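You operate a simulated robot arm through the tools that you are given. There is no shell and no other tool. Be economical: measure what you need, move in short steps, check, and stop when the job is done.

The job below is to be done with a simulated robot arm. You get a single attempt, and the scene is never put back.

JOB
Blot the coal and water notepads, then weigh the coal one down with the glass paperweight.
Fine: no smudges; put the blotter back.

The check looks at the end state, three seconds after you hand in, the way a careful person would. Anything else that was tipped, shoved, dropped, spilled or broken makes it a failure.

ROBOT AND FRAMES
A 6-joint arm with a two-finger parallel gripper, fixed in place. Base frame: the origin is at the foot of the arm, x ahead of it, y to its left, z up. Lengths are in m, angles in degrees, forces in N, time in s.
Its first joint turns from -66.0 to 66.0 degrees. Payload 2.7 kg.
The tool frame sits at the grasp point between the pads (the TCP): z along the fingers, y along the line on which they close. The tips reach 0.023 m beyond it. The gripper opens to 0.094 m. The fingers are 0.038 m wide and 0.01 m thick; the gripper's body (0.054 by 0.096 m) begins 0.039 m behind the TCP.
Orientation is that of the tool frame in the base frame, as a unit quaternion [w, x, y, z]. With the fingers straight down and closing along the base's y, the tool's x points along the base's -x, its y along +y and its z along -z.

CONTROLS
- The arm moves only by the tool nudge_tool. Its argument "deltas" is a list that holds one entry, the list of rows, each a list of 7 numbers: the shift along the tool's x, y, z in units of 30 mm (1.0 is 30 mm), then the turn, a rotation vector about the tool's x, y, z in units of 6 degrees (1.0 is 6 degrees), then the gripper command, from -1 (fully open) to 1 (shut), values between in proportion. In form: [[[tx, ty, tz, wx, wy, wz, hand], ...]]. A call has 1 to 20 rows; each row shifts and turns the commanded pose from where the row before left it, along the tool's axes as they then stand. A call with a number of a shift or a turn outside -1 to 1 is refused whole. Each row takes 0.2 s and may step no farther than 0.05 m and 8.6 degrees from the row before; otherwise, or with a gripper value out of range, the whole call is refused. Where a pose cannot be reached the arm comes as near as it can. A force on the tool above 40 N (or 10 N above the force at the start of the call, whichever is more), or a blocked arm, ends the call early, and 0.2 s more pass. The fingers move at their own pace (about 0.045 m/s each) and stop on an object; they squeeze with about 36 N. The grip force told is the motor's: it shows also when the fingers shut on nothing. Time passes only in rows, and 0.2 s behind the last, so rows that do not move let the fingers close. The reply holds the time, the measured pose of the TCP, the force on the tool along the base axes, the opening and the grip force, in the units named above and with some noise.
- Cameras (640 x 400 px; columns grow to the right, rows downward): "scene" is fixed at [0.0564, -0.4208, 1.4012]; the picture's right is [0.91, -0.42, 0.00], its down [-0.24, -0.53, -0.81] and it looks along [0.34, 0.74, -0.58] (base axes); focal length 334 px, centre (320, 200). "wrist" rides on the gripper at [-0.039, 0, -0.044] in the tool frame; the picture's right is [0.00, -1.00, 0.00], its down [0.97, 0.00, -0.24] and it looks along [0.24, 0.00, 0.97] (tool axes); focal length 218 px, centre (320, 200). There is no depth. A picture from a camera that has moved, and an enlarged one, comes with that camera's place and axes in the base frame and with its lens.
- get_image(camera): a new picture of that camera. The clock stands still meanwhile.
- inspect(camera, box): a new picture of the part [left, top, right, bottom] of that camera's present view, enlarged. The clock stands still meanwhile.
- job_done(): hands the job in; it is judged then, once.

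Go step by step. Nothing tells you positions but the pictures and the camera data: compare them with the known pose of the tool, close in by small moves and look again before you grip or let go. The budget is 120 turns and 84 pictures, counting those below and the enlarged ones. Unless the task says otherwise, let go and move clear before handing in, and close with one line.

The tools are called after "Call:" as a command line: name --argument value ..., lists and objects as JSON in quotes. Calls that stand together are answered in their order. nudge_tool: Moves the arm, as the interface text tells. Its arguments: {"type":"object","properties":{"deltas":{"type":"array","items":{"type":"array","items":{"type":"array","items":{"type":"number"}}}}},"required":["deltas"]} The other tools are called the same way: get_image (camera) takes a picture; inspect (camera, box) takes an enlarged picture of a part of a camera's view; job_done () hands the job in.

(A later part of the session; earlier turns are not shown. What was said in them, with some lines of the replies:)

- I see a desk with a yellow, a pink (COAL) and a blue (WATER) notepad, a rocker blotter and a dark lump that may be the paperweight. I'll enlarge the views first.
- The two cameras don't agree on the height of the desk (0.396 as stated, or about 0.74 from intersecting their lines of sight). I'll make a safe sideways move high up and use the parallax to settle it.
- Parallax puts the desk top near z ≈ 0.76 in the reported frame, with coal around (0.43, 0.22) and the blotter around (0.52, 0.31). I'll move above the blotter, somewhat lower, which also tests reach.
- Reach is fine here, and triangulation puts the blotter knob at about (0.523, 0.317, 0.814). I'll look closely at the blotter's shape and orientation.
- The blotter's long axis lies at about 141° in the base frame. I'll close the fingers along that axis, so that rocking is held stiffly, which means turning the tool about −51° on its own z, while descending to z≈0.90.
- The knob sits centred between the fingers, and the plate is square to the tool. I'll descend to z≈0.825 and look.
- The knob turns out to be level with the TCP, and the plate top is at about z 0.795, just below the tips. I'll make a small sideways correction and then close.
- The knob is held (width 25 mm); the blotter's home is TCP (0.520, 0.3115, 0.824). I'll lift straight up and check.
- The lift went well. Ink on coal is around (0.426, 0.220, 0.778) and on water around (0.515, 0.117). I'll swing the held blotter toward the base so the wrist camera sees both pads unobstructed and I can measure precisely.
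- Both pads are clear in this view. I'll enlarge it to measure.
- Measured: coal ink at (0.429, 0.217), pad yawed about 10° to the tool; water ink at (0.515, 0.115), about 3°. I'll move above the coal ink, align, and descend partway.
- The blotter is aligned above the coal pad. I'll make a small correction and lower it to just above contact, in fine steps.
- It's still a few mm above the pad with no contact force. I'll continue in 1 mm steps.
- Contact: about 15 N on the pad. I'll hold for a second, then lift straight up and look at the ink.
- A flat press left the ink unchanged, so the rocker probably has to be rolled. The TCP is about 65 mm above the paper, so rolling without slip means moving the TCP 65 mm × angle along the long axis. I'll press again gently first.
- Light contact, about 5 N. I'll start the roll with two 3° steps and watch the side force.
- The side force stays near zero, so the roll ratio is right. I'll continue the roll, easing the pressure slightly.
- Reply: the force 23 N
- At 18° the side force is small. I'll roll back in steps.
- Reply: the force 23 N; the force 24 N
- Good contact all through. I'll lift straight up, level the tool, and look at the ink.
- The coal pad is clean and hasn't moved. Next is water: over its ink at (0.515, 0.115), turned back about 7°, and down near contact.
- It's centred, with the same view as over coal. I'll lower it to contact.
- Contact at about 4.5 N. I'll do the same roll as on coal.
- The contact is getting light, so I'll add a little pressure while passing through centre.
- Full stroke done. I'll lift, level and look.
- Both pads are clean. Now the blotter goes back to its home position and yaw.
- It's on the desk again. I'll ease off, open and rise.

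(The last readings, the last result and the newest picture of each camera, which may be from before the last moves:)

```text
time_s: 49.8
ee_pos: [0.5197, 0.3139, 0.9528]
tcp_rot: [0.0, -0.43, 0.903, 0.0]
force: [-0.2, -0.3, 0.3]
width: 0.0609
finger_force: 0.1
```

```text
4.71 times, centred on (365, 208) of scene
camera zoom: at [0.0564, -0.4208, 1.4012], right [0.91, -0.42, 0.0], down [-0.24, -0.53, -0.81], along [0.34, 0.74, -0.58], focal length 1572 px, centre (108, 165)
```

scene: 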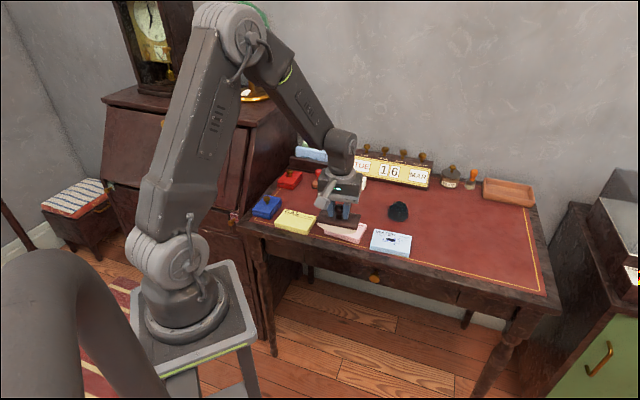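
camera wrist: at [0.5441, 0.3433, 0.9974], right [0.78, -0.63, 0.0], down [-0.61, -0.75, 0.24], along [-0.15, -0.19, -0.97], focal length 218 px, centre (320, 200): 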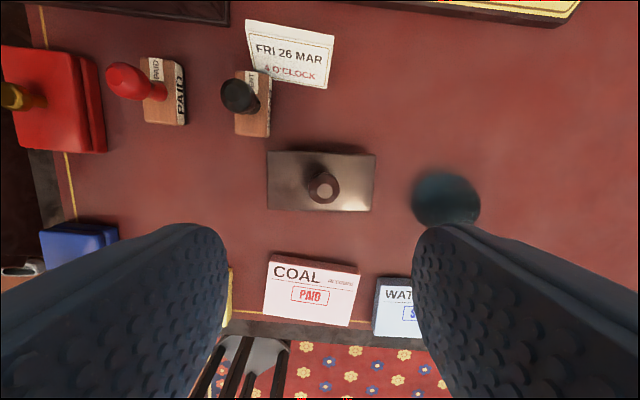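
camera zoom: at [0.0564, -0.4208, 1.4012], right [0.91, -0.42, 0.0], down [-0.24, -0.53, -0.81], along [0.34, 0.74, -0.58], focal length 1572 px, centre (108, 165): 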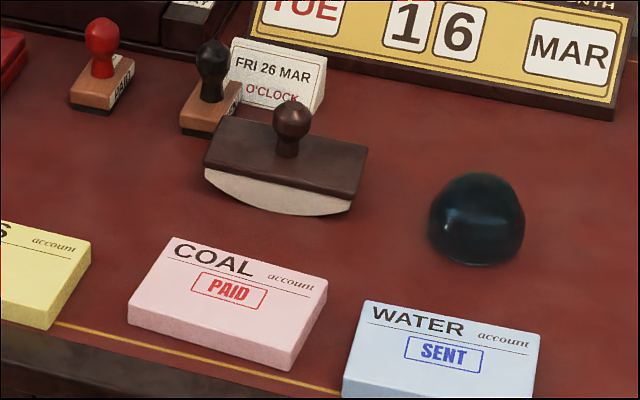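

The blotter is back home. Now the paperweight, which I estimate at (0.612, 0.222). I'll move above it and look at its shape.

Call:
nudge_tool --deltas '[[[0.1, -0.5, 0, 0, 0, 0, -1], [0.1, -1, 0, 0, 0, 0, -1], [0.1, -1, 0, 0, 0, 0, -1], [0.1, -1, 0, 0, 0, 0, -1], [0, -0.8, 0, 0, 0, 0, -1], [0, 0, 0, 0, 0, 0, -1]]]'

Call:
get_image --camera "wrist"

Call:
inspect --camera "scene" --box '[375, 190, 425, 230]'

```text
time_s: 51.2
ee_pos: [0.6015, 0.217, 0.9577]
tcp_rot: [0.0, -0.431, 0.902, 0.0]
force: [0.2, 0.0, -0.1]
width: 0.0942
finger_force: 0.1
out of reach, approached as far as the arm can: row 5
```

```text
47 pictures are left
camera wrist: at [0.6254, 0.2469, 1.0013], right [0.78, -0.63, 0.0], down [-0.61, -0.75, 0.24], along [-0.15, -0.19, -0.97], focal length 218 px, centre (320, 200)
```

wrist: 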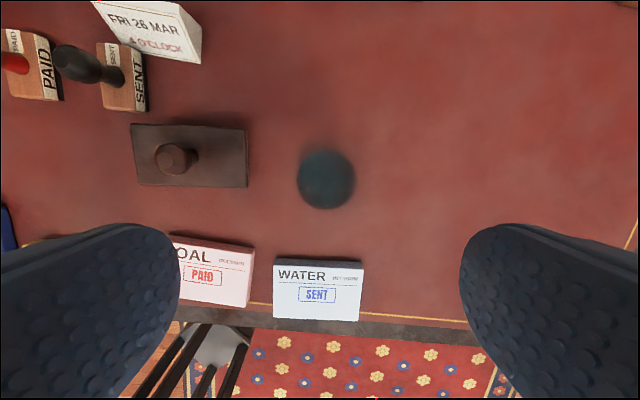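

```text
10.00 times, centred on (400, 210) of scene
camera zoom: at [0.0564, -0.4208, 1.4012], right [0.91, -0.42, 0.0], down [-0.24, -0.53, -0.81], along [0.34, 0.74, -0.58], focal length 3341 px, centre (-480, 100)
```

zoom: 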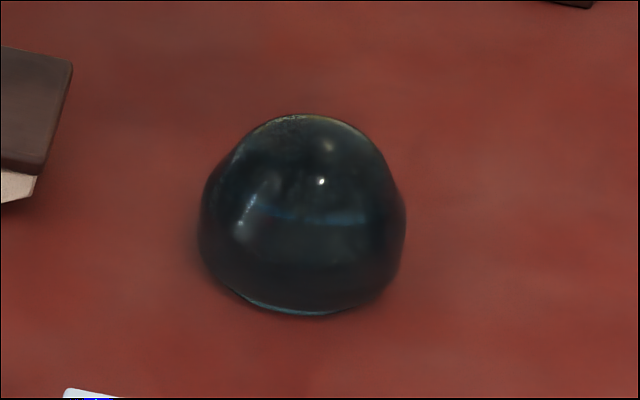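

The paperweight looks like a truncated sphere about 62 mm wide, at about (0.610, 0.218), just past vertical-tool reach at this height. I'll lower partway, still above it, to see whether reach improves.

Call:
nudge_tool --deltas '[[[0, 0, 0.7, 0, 0, 0, -1], [0, 0, 0.7, 0, 0, 0, -1], [0, 0, 0.7, 0, 0, 0, -1], [0, 0, 0, 0, 0, 0, -1]]]'

Call:
get_image --camera "wrist"

```text
time_s: 52.2
ee_pos: [0.6054, 0.2149, 0.8952]
tcp_rot: [0.0, -0.43, 0.903, 0.0]
force: [0.1, -0.1, -0.3]
width: 0.0939
finger_force: 0.0
out of reach, approached as far as the arm can: row 3
```

```text
45 pictures are left
camera wrist: at [0.6293, 0.2467, 0.9385], right [0.78, -0.63, 0.0], down [-0.61, -0.75, 0.24], along [-0.15, -0.19, -0.97], focal length 218 px, centre (320, 200)
```

wrist: 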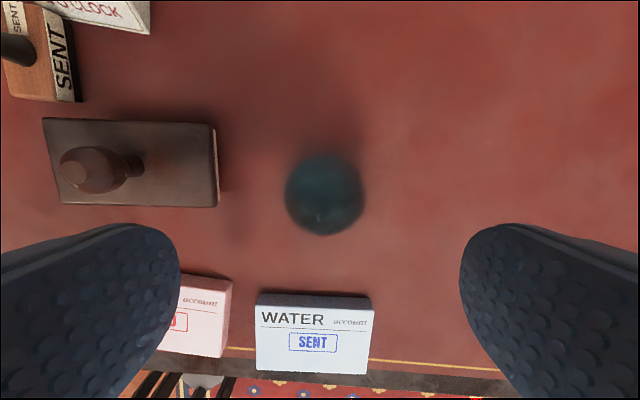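

It's still just short. I'll turn the tool so the fingers close tangentially and tilt it about 12° outward to gain reach, staying above the paperweight.

Call:
nudge_tool --deltas '[[[0.2, 0, 0, 0, 0, 1, -1], [0, 0, 0, 0, 0, 1, -1], [0, 0, 0, 0, 0, 1, -1], [0, 0, 0, 0, 0, 1, -1], [0, 0, 0, 0, 0, 1, -1], [0, 0, 0, 0, -1, 0.15, -1], [0, 0, 0, 0, -1, 0, -1], [0, 0, 0, 0, 0, 0, -1]]]'

Call:
get_image --camera "wrist"

```text
time_s: 54.0
ee_pos: [0.6398, 0.2275, 0.8968]
tcp_rot: [0.103, -0.173, 0.979, 0.018]
force: [0.0, 0.9, 0.1]
width: 0.0939
finger_force: 0.1
out of reach, approached as far as the arm can: row 1, 6, 7
```

```text
44 pictures are left
camera wrist: at [0.6665, 0.2364, 0.9476], right [0.34, -0.94, 0.0], down [-0.94, -0.34, 0.03], along [-0.03, -0.01, -1.0], focal length 218 px, centre (320, 200)
```

wrist: 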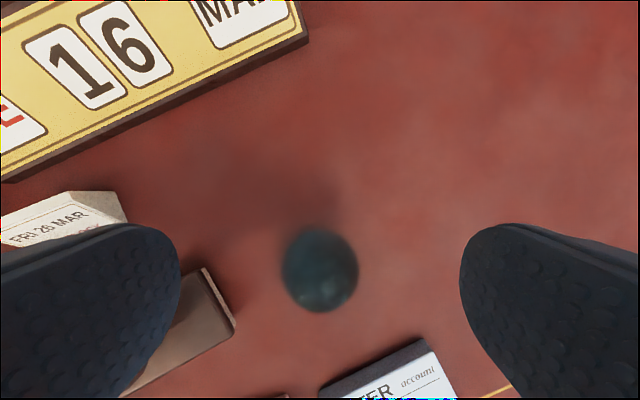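

The reach is solved. I'll move the TCP back over the paperweight first, then descend.

Call:
nudge_tool --deltas '[[[0.51, 0, -0.108, 0, 0, 0, -1], [0.51, 0, -0.108, 0, 0, 0, -1], [0, 0, 0, 0, 0, 0, -1]]]'

Call:
get_image --camera "wrist"

```text
time_s: 54.8
ee_pos: [0.6093, 0.2163, 0.8972]
tcp_rot: [0.103, -0.174, 0.979, 0.02]
force: [0.1, 0.1, -0.2]
width: 0.0943
finger_force: 0.1
```

```text
43 pictures are left
camera wrist: at [0.6366, 0.226, 0.9477], right [0.34, -0.94, 0.0], down [-0.94, -0.34, 0.03], along [-0.03, -0.01, -1.0], focal length 218 px, centre (320, 200)
```

wrist: 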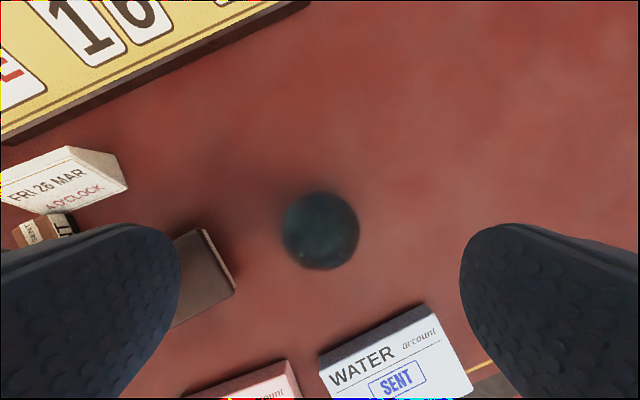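

It's aligned exactly over the paperweight. I'll descend to z≈0.807.

Call:
nudge_tool --deltas '[[[0.104, 0, 0.489, 0, 0, 0, -1], [0.104, 0, 0.489, 0, 0, 0, -1], [0.104, 0, 0.489, 0, 0, 0, -1], [0.104, 0, 0.489, 0, 0, 0, -1], [0.104, 0, 0.489, 0, 0, 0, -1], [0.104, 0, 0.489, 0, 0, 0, -1], [0, 0, 0, 0, 0, 0, -1]]]'

Call:
get_image --camera "wrist"

Call:
inspect --camera "scene" --box '[350, 160, 450, 235]'

```text
time_s: 56.4
ee_pos: [0.6104, 0.2169, 0.8061]
tcp_rot: [0.103, -0.174, 0.979, 0.019]
force: [-0.4, -0.2, -0.2]
width: 0.0938
finger_force: 0.1
```

```text
42 pictures are left
camera wrist: at [0.6366, 0.2279, 0.857], right [0.34, -0.94, 0.0], down [-0.94, -0.34, 0.03], along [-0.03, -0.01, -1.0], focal length 218 px, centre (320, 200)
```

wrist: 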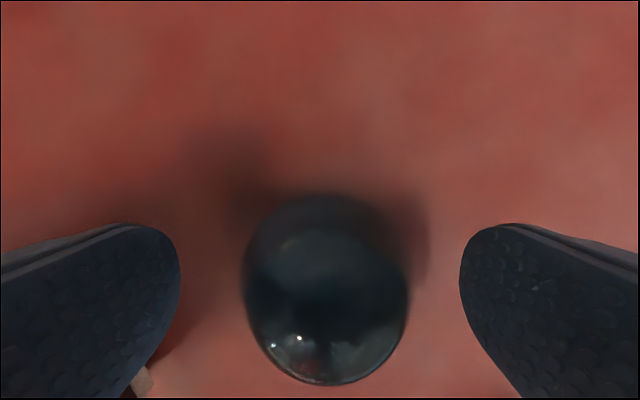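

```text
5.33 times, centred on (400, 198) of scene
camera zoom: at [0.0564, -0.4208, 1.4012], right [0.91, -0.42, 0.0], down [-0.24, -0.53, -0.81], along [0.34, 0.74, -0.58], focal length 1782 px, centre (-107, 213)
```

zoom: 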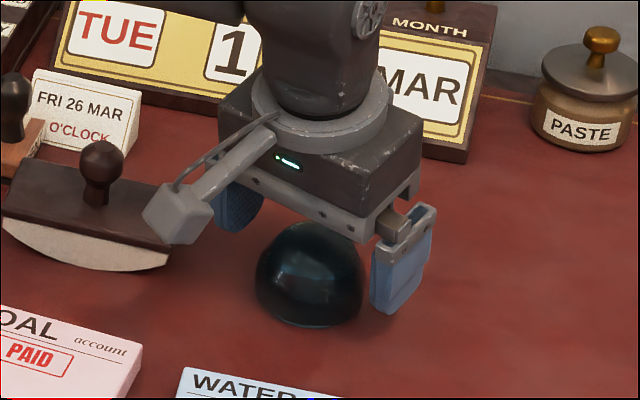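

The fingers straddle it with clearance on both sides. I'll lower the last 17 mm in small steps.

Call:
nudge_tool --deltas '[[[0.04, 0, 0.19, 0, 0, 0, -1], [0.04, -0.04, 0.19, 0, 0, 0, -1], [0.02, 0, 0.1, 0, 0, 0, -1], [0.01, 0, 0.05, 0, 0, 0, -1], [0, 0, 0, 0, 0, 0, -1]]]'

Call:
inspect --camera "scene" --box '[370, 180, 430, 225]'

```text
time_s: 57.6
ee_pos: [0.6092, 0.2141, 0.7901]
tcp_rot: [0.102, -0.173, 0.979, 0.019]
force: [-0.1, 0.0, 0.4]
width: 0.0939
finger_force: 0.1
```

```text
8.89 times, centred on (400, 202) of scene
camera zoom: at [0.0564, -0.4208, 1.4012], right [0.91, -0.42, 0.0], down [-0.24, -0.53, -0.81], along [0.34, 0.74, -0.58], focal length 2970 px, centre (-391, 178)
```

zoom: 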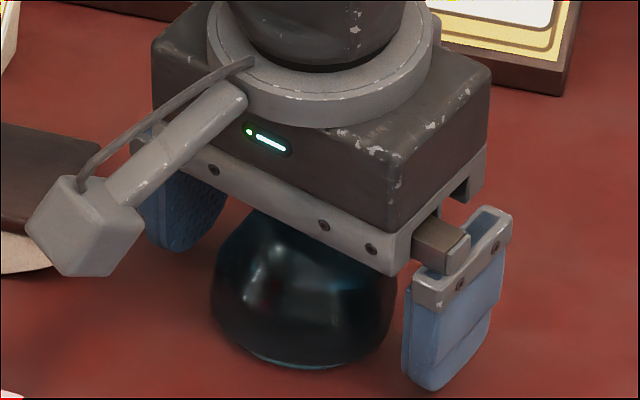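

It's in position with no contact. I'll close slowly.

Call:
nudge_tool --deltas '[[[0, 0, 0, 0, 0, 0, -0.6], [0, 0, 0, 0, 0, 0, -0.4], [0, 0, 0, 0, 0, 0, 0], [0, 0, 0, 0, 0, 0, 1], [0, 0, 0, 0, 0, 0, 1], [0, 0, 0, 0, 0, 0, 1]]]'

Call:
get_image --camera "wrist"

```text
time_s: 59.0
ee_pos: [0.6097, 0.2146, 0.7909]
tcp_rot: [0.103, -0.173, 0.979, 0.02]
force: [-0.6, 0.3, -1.0]
width: 0.0609
finger_force: 35.9
```

```text
39 pictures are left
camera wrist: at [0.637, 0.2248, 0.8407], right [0.34, -0.94, 0.0], down [-0.94, -0.34, 0.03], along [-0.03, -0.01, -1.0], focal length 218 px, centre (320, 200)
```

wrist: 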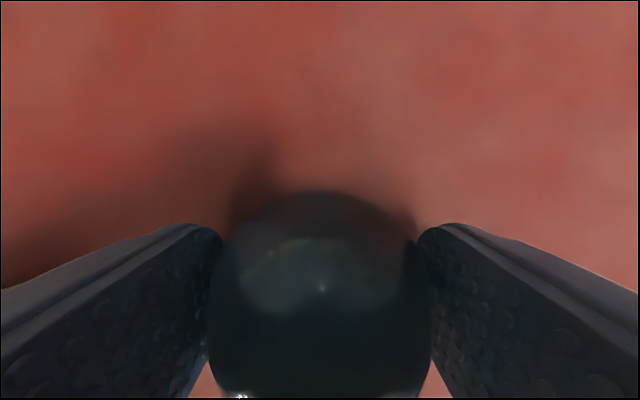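

It's gripped at 61 mm. I'll lift vertically a little and check that it holds.

Call:
nudge_tool --deltas '[[[-0.02, 0, -0.098, 0, 0, 0, 1], [-0.063, 0, -0.293, 0, 0, 0, 1], [-0.104, 0, -0.489, 0, 0, 0, 1], [0, 0, 0, 0, 0, 0, 1]]]'

Call:
inspect --camera "scene" --box '[350, 160, 450, 235]'

```text
time_s: 60.0
ee_pos: [0.6098, 0.2139, 0.8169]
tcp_rot: [0.103, -0.173, 0.979, 0.018]
force: [0.6, -1.0, -3.0]
width: 0.061
finger_force: 36.2
```

```text
5.33 times, centred on (400, 198) of scene
camera zoom: at [0.0564, -0.4207, 1.4012], right [0.91, -0.42, 0.0], down [-0.24, -0.53, -0.81], along [0.34, 0.74, -0.58], focal length 1782 px, centre (-107, 213)
```

zoom: 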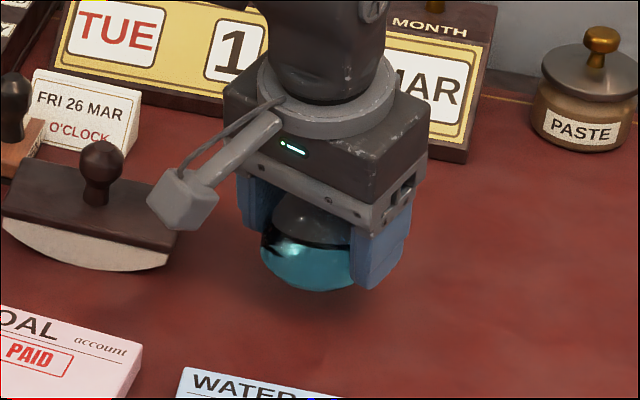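

The hold is secure. I'll lift clear to z≈0.90 and carry it over the coal pad centre at (0.427, 0.217).

Call:
nudge_tool --deltas '[[[-0.15, 0, -0.7, 0, 0, 0, 1], [-0.15, 0, -0.7, 0, 0, 0, 1], [-0.15, 0, -0.7, 0, 0, 0, 1], [-0.13, 0, -0.63, 0, 0, 0, 1], [0.4, 0.155, -0.085, 0, 0, 0, 1], [0.796, 0.31, -0.169, 0, 0, 0, 1], [0.796, 0.31, -0.169, 0, 0, 0, 1], [0.796, 0.31, -0.169, 0, 0, 0, 1], [0.796, 0.31, -0.169, 0, 0, 0, 1], [0.796, 0.31, -0.169, 0, 0, 0, 1], [0.796, 0.31, -0.169, 0, 0, 0, 1], [0.4, 0.155, -0.085, 0, 0, 0, 1], [0, 0, 0, 0, 0, 0, 1]]]'

Call:
inspect --camera "scene" --box '[290, 150, 430, 255]'

Call:
get_image --camera "wrist"

```text
time_s: 62.8
ee_pos: [0.4282, 0.2167, 0.9014]
tcp_rot: [0.103, -0.173, 0.979, 0.019]
force: [0.3, -0.3, -3.1]
width: 0.0611
finger_force: 35.8
```

```text
3.81 times, centred on (360, 202) of scene
camera zoom: at [0.0564, -0.4207, 1.4012], right [0.91, -0.42, 0.0], down [-0.24, -0.53, -0.81], along [0.34, 0.74, -0.58], focal length 1273 px, centre (168, 190)
```

zoom: 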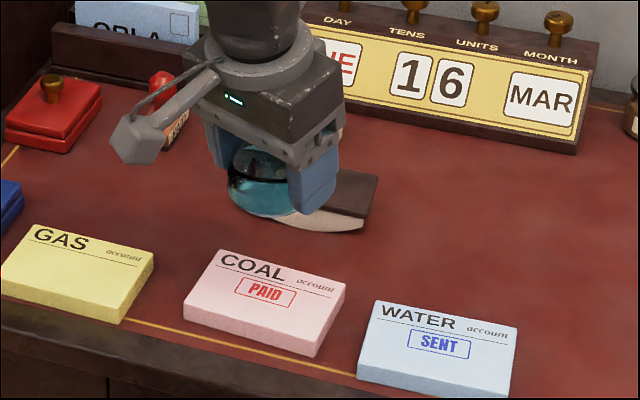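

```text
36 pictures are left
camera wrist: at [0.4546, 0.2272, 0.9512], right [0.34, -0.94, 0.0], down [-0.94, -0.34, 0.03], along [-0.03, -0.01, -1.0], focal length 218 px, centre (320, 200)
```

wrist: 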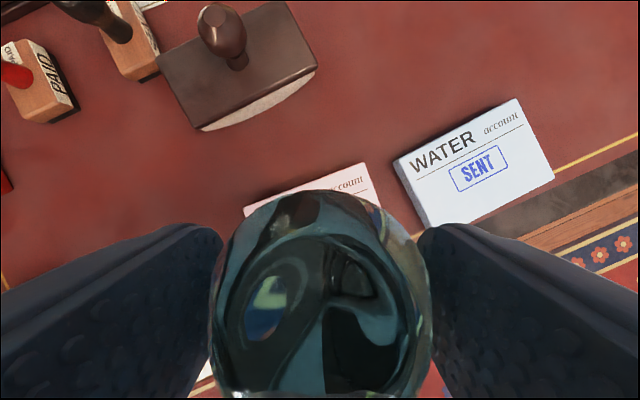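

Call:
inspect --camera "scene" --box '[330, 170, 380, 210]'

```text
10.00 times, centred on (355, 190) of scene
camera zoom: at [0.0564, -0.4207, 1.4012], right [0.91, -0.42, 0.0], down [-0.24, -0.53, -0.81], along [0.34, 0.74, -0.58], focal length 3341 px, centre (-30, 300)
```

zoom: 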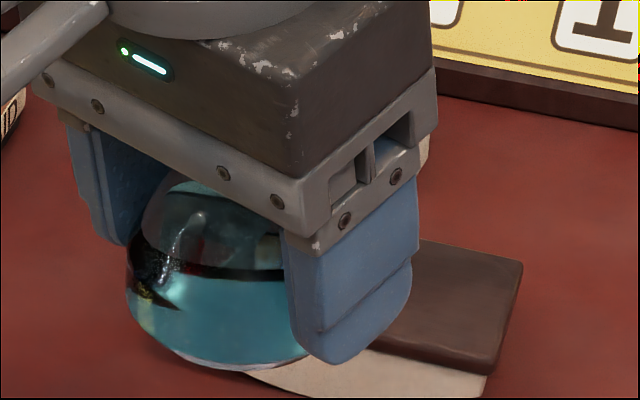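

The paperweight hangs level. I'll descend toward the pad.

Call:
nudge_tool --deltas '[[[0.104, 0, 0.489, 0, 0, 0, 1], [0.104, 0, 0.489, 0, 0, 0, 1], [0.104, 0, 0.489, 0, 0, 0, 1], [0.104, 0, 0.489, 0, 0, 0, 1], [0.104, 0, 0.489, 0, 0, 0, 1], [0.04, 0, 0.19, 0, 0, 0, 1], [0, 0, 0, 0, 0, 0, 1]]]'

Call:
inspect --camera "scene" --box '[310, 170, 400, 250]'

```text
time_s: 64.4
ee_pos: [0.4285, 0.2156, 0.8205]
tcp_rot: [0.102, -0.174, 0.979, 0.018]
force: [0.7, 0.1, -2.6]
width: 0.0607
finger_force: 35.4
```

```text
5.00 times, centred on (355, 210) of scene
camera zoom: at [0.0564, -0.4207, 1.4012], right [0.91, -0.42, 0.0], down [-0.24, -0.53, -0.81], along [0.34, 0.74, -0.58], focal length 1671 px, centre (145, 150)
```

zoom: 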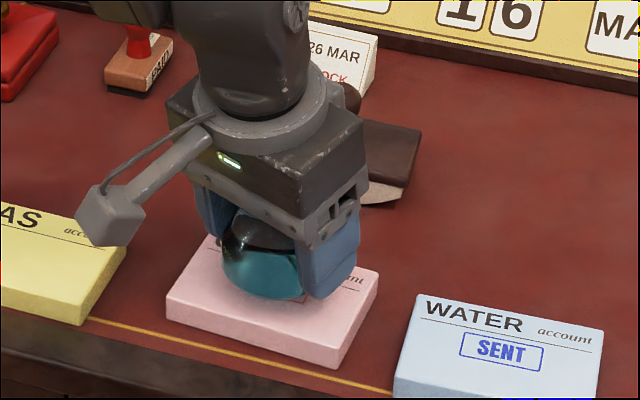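

Call:
nudge_tool --deltas '[[[0.02, 0, 0.098, 0, 0, 0, 1], [0.02, 0, 0.098, 0, 0, 0, 1], [0.007, 0, 0.033, 0, 0, 0, 1], [0.007, 0, 0.033, 0, 0, 0, 1], [0.007, 0, 0.033, 0, 0, 0, 1], [0, 0, 0, 0, 0, 0, 1]]]'

```text
time_s: 65.8
ee_pos: [0.4272, 0.216, 0.8125]
tcp_rot: [0.103, -0.172, 0.979, 0.018]
force: [0.2, 0.2, -3.0]
width: 0.0608
finger_force: 36.4
```

Call:
nudge_tool --deltas '[[[0.007, 0, 0.033, 0, 0, 0, 1], [0.007, 0, 0.033, 0, 0, 0, 1], [0, 0, 0, 0, 0, 0, 1]]]'

```text
time_s: 66.6
ee_pos: [0.426, 0.2163, 0.81]
tcp_rot: [0.102, -0.173, 0.979, 0.018]
force: [0.5, 0.2, -2.7]
width: 0.0609
finger_force: 36.0
```

Call:
nudge_tool --deltas '[[[0.004, 0, 0.022, 0, 0, 0, 1], [0.004, 0, 0.022, 0, 0, 0, 1], [0, 0, 0, 0, 0, 0, 1]]]'

```text
time_s: 67.4
ee_pos: [0.4269, 0.2158, 0.8096]
tcp_rot: [0.103, -0.173, 0.979, 0.019]
force: [0.6, 0.3, -1.8]
width: 0.061
finger_force: 36.3
```

Call:
nudge_tool --deltas '[[[0.004, 0, 0.02, 0, 0, 0, 1], [0, 0, 0, 0, 0, 0, 1]]]'

```text
time_s: 68.0
ee_pos: [0.4272, 0.2169, 0.8086]
tcp_rot: [0.103, -0.172, 0.979, 0.019]
force: [-3.3, -1.9, 8.4]
width: 0.0611
finger_force: 36.1
```

It has touched down on the pad. I'll ease off, open, and rise vertically.

Call:
nudge_tool --deltas '[[[-0.002, 0, -0.012, 0, 0, 0, 1], [0, 0, 0, 0, 0, 0, -0.3], [0, 0, 0, 0, 0, 0, -0.6], [0, 0, 0, 0, 0, 0, -1], [0, 0, 0, 0, 0, 0, -1], [0, 0, 0, 0, 0, 0, -1]]]'

Call:
inspect --camera "scene" --box '[310, 170, 400, 250]'

Call:
get_image --camera "wrist"

```text
time_s: 69.4
ee_pos: [0.4267, 0.2183, 0.8081]
tcp_rot: [0.103, -0.173, 0.979, 0.019]
force: [0.9, 0.7, -0.7]
width: 0.0939
finger_force: 0.1
```

```text
5.00 times, centred on (355, 210) of scene
camera zoom: at [0.0564, -0.4208, 1.4012], right [0.91, -0.42, 0.0], down [-0.24, -0.53, -0.81], along [0.34, 0.74, -0.58], focal length 1671 px, centre (145, 150)
```

zoom: 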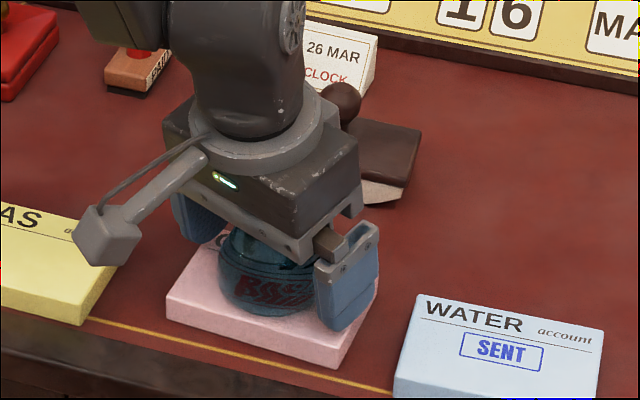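

```text
32 pictures are left
camera wrist: at [0.4538, 0.2272, 0.8584], right [0.34, -0.94, 0.0], down [-0.94, -0.34, 0.03], along [-0.03, -0.01, -1.0], focal length 218 px, centre (320, 200)
```

wrist: 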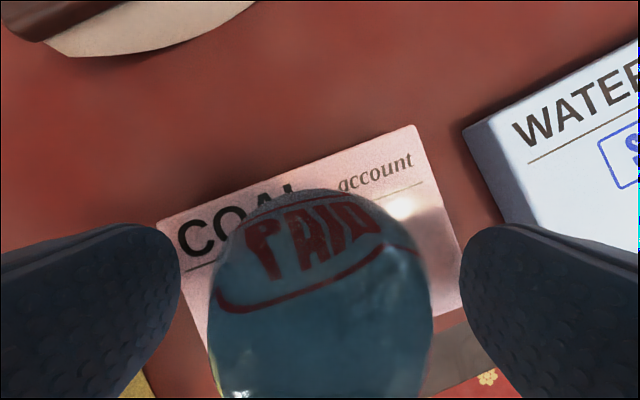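

It sits flat on the pad. I'll rise straight up, well clear.

Call:
nudge_tool --deltas '[[[-0.06, 0, -0.29, 0, 0, 0, -1], [-0.104, 0, -0.489, 0, 0, 0, -1], [-0.2, 0, -0.95, 0, 0, 0, -1], [-0.2, 0, -0.95, 0, 0, 0, -1], [-0.2, 0, -0.95, 0, 0, 0, -1], [-0.2, 0, -0.95, 0, 0, 0, -1], [-0.2, 0, -0.95, 0, 0, 0, -1], [0, 0, 0, 0, 0, 0, -1]]]'

Call:
get_image --camera "wrist"

Call:
inspect --camera "scene" --box '[240, 130, 440, 260]'

```text
time_s: 71.2
ee_pos: [0.4261, 0.2165, 0.9803]
tcp_rot: [0.103, -0.172, 0.979, 0.019]
force: [-0.2, 0.4, 0.3]
width: 0.0939
finger_force: 0.1
```

```text
31 pictures are left
camera wrist: at [0.4535, 0.2271, 1.03], right [0.34, -0.94, 0.0], down [-0.94, -0.34, 0.03], along [-0.03, -0.01, -1.0], focal length 218 px, centre (320, 200)
```

wrist: 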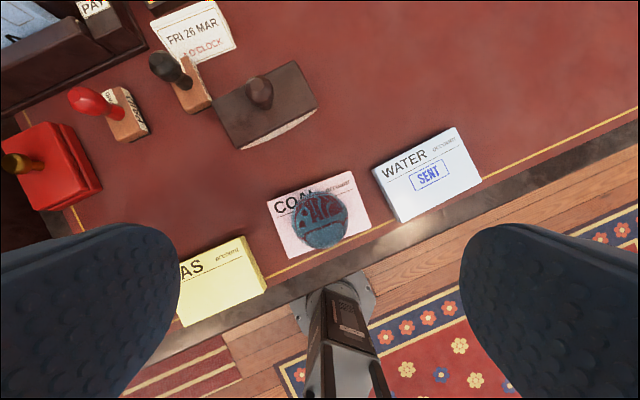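

```text
3.08 times, centred on (340, 195) of scene
camera zoom: at [0.0564, -0.4208, 1.4012], right [0.91, -0.42, 0.0], down [-0.24, -0.53, -0.81], along [0.34, 0.74, -0.58], focal length 1028 px, centre (258, 215)
```

zoom: 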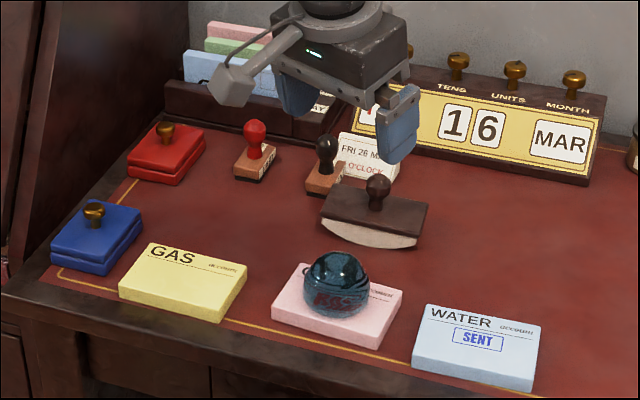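

Both pads are dry and clean, the blotter is home, the paperweight rests on the coal pad, and the arm is clear, so I'll hand in.

Call:
job_done

```text
The job is handed in.
```

I blotted the coal and water notepads with no smudges visible, put the blotter back in its place, and set the glass paperweight on the coal notepad.
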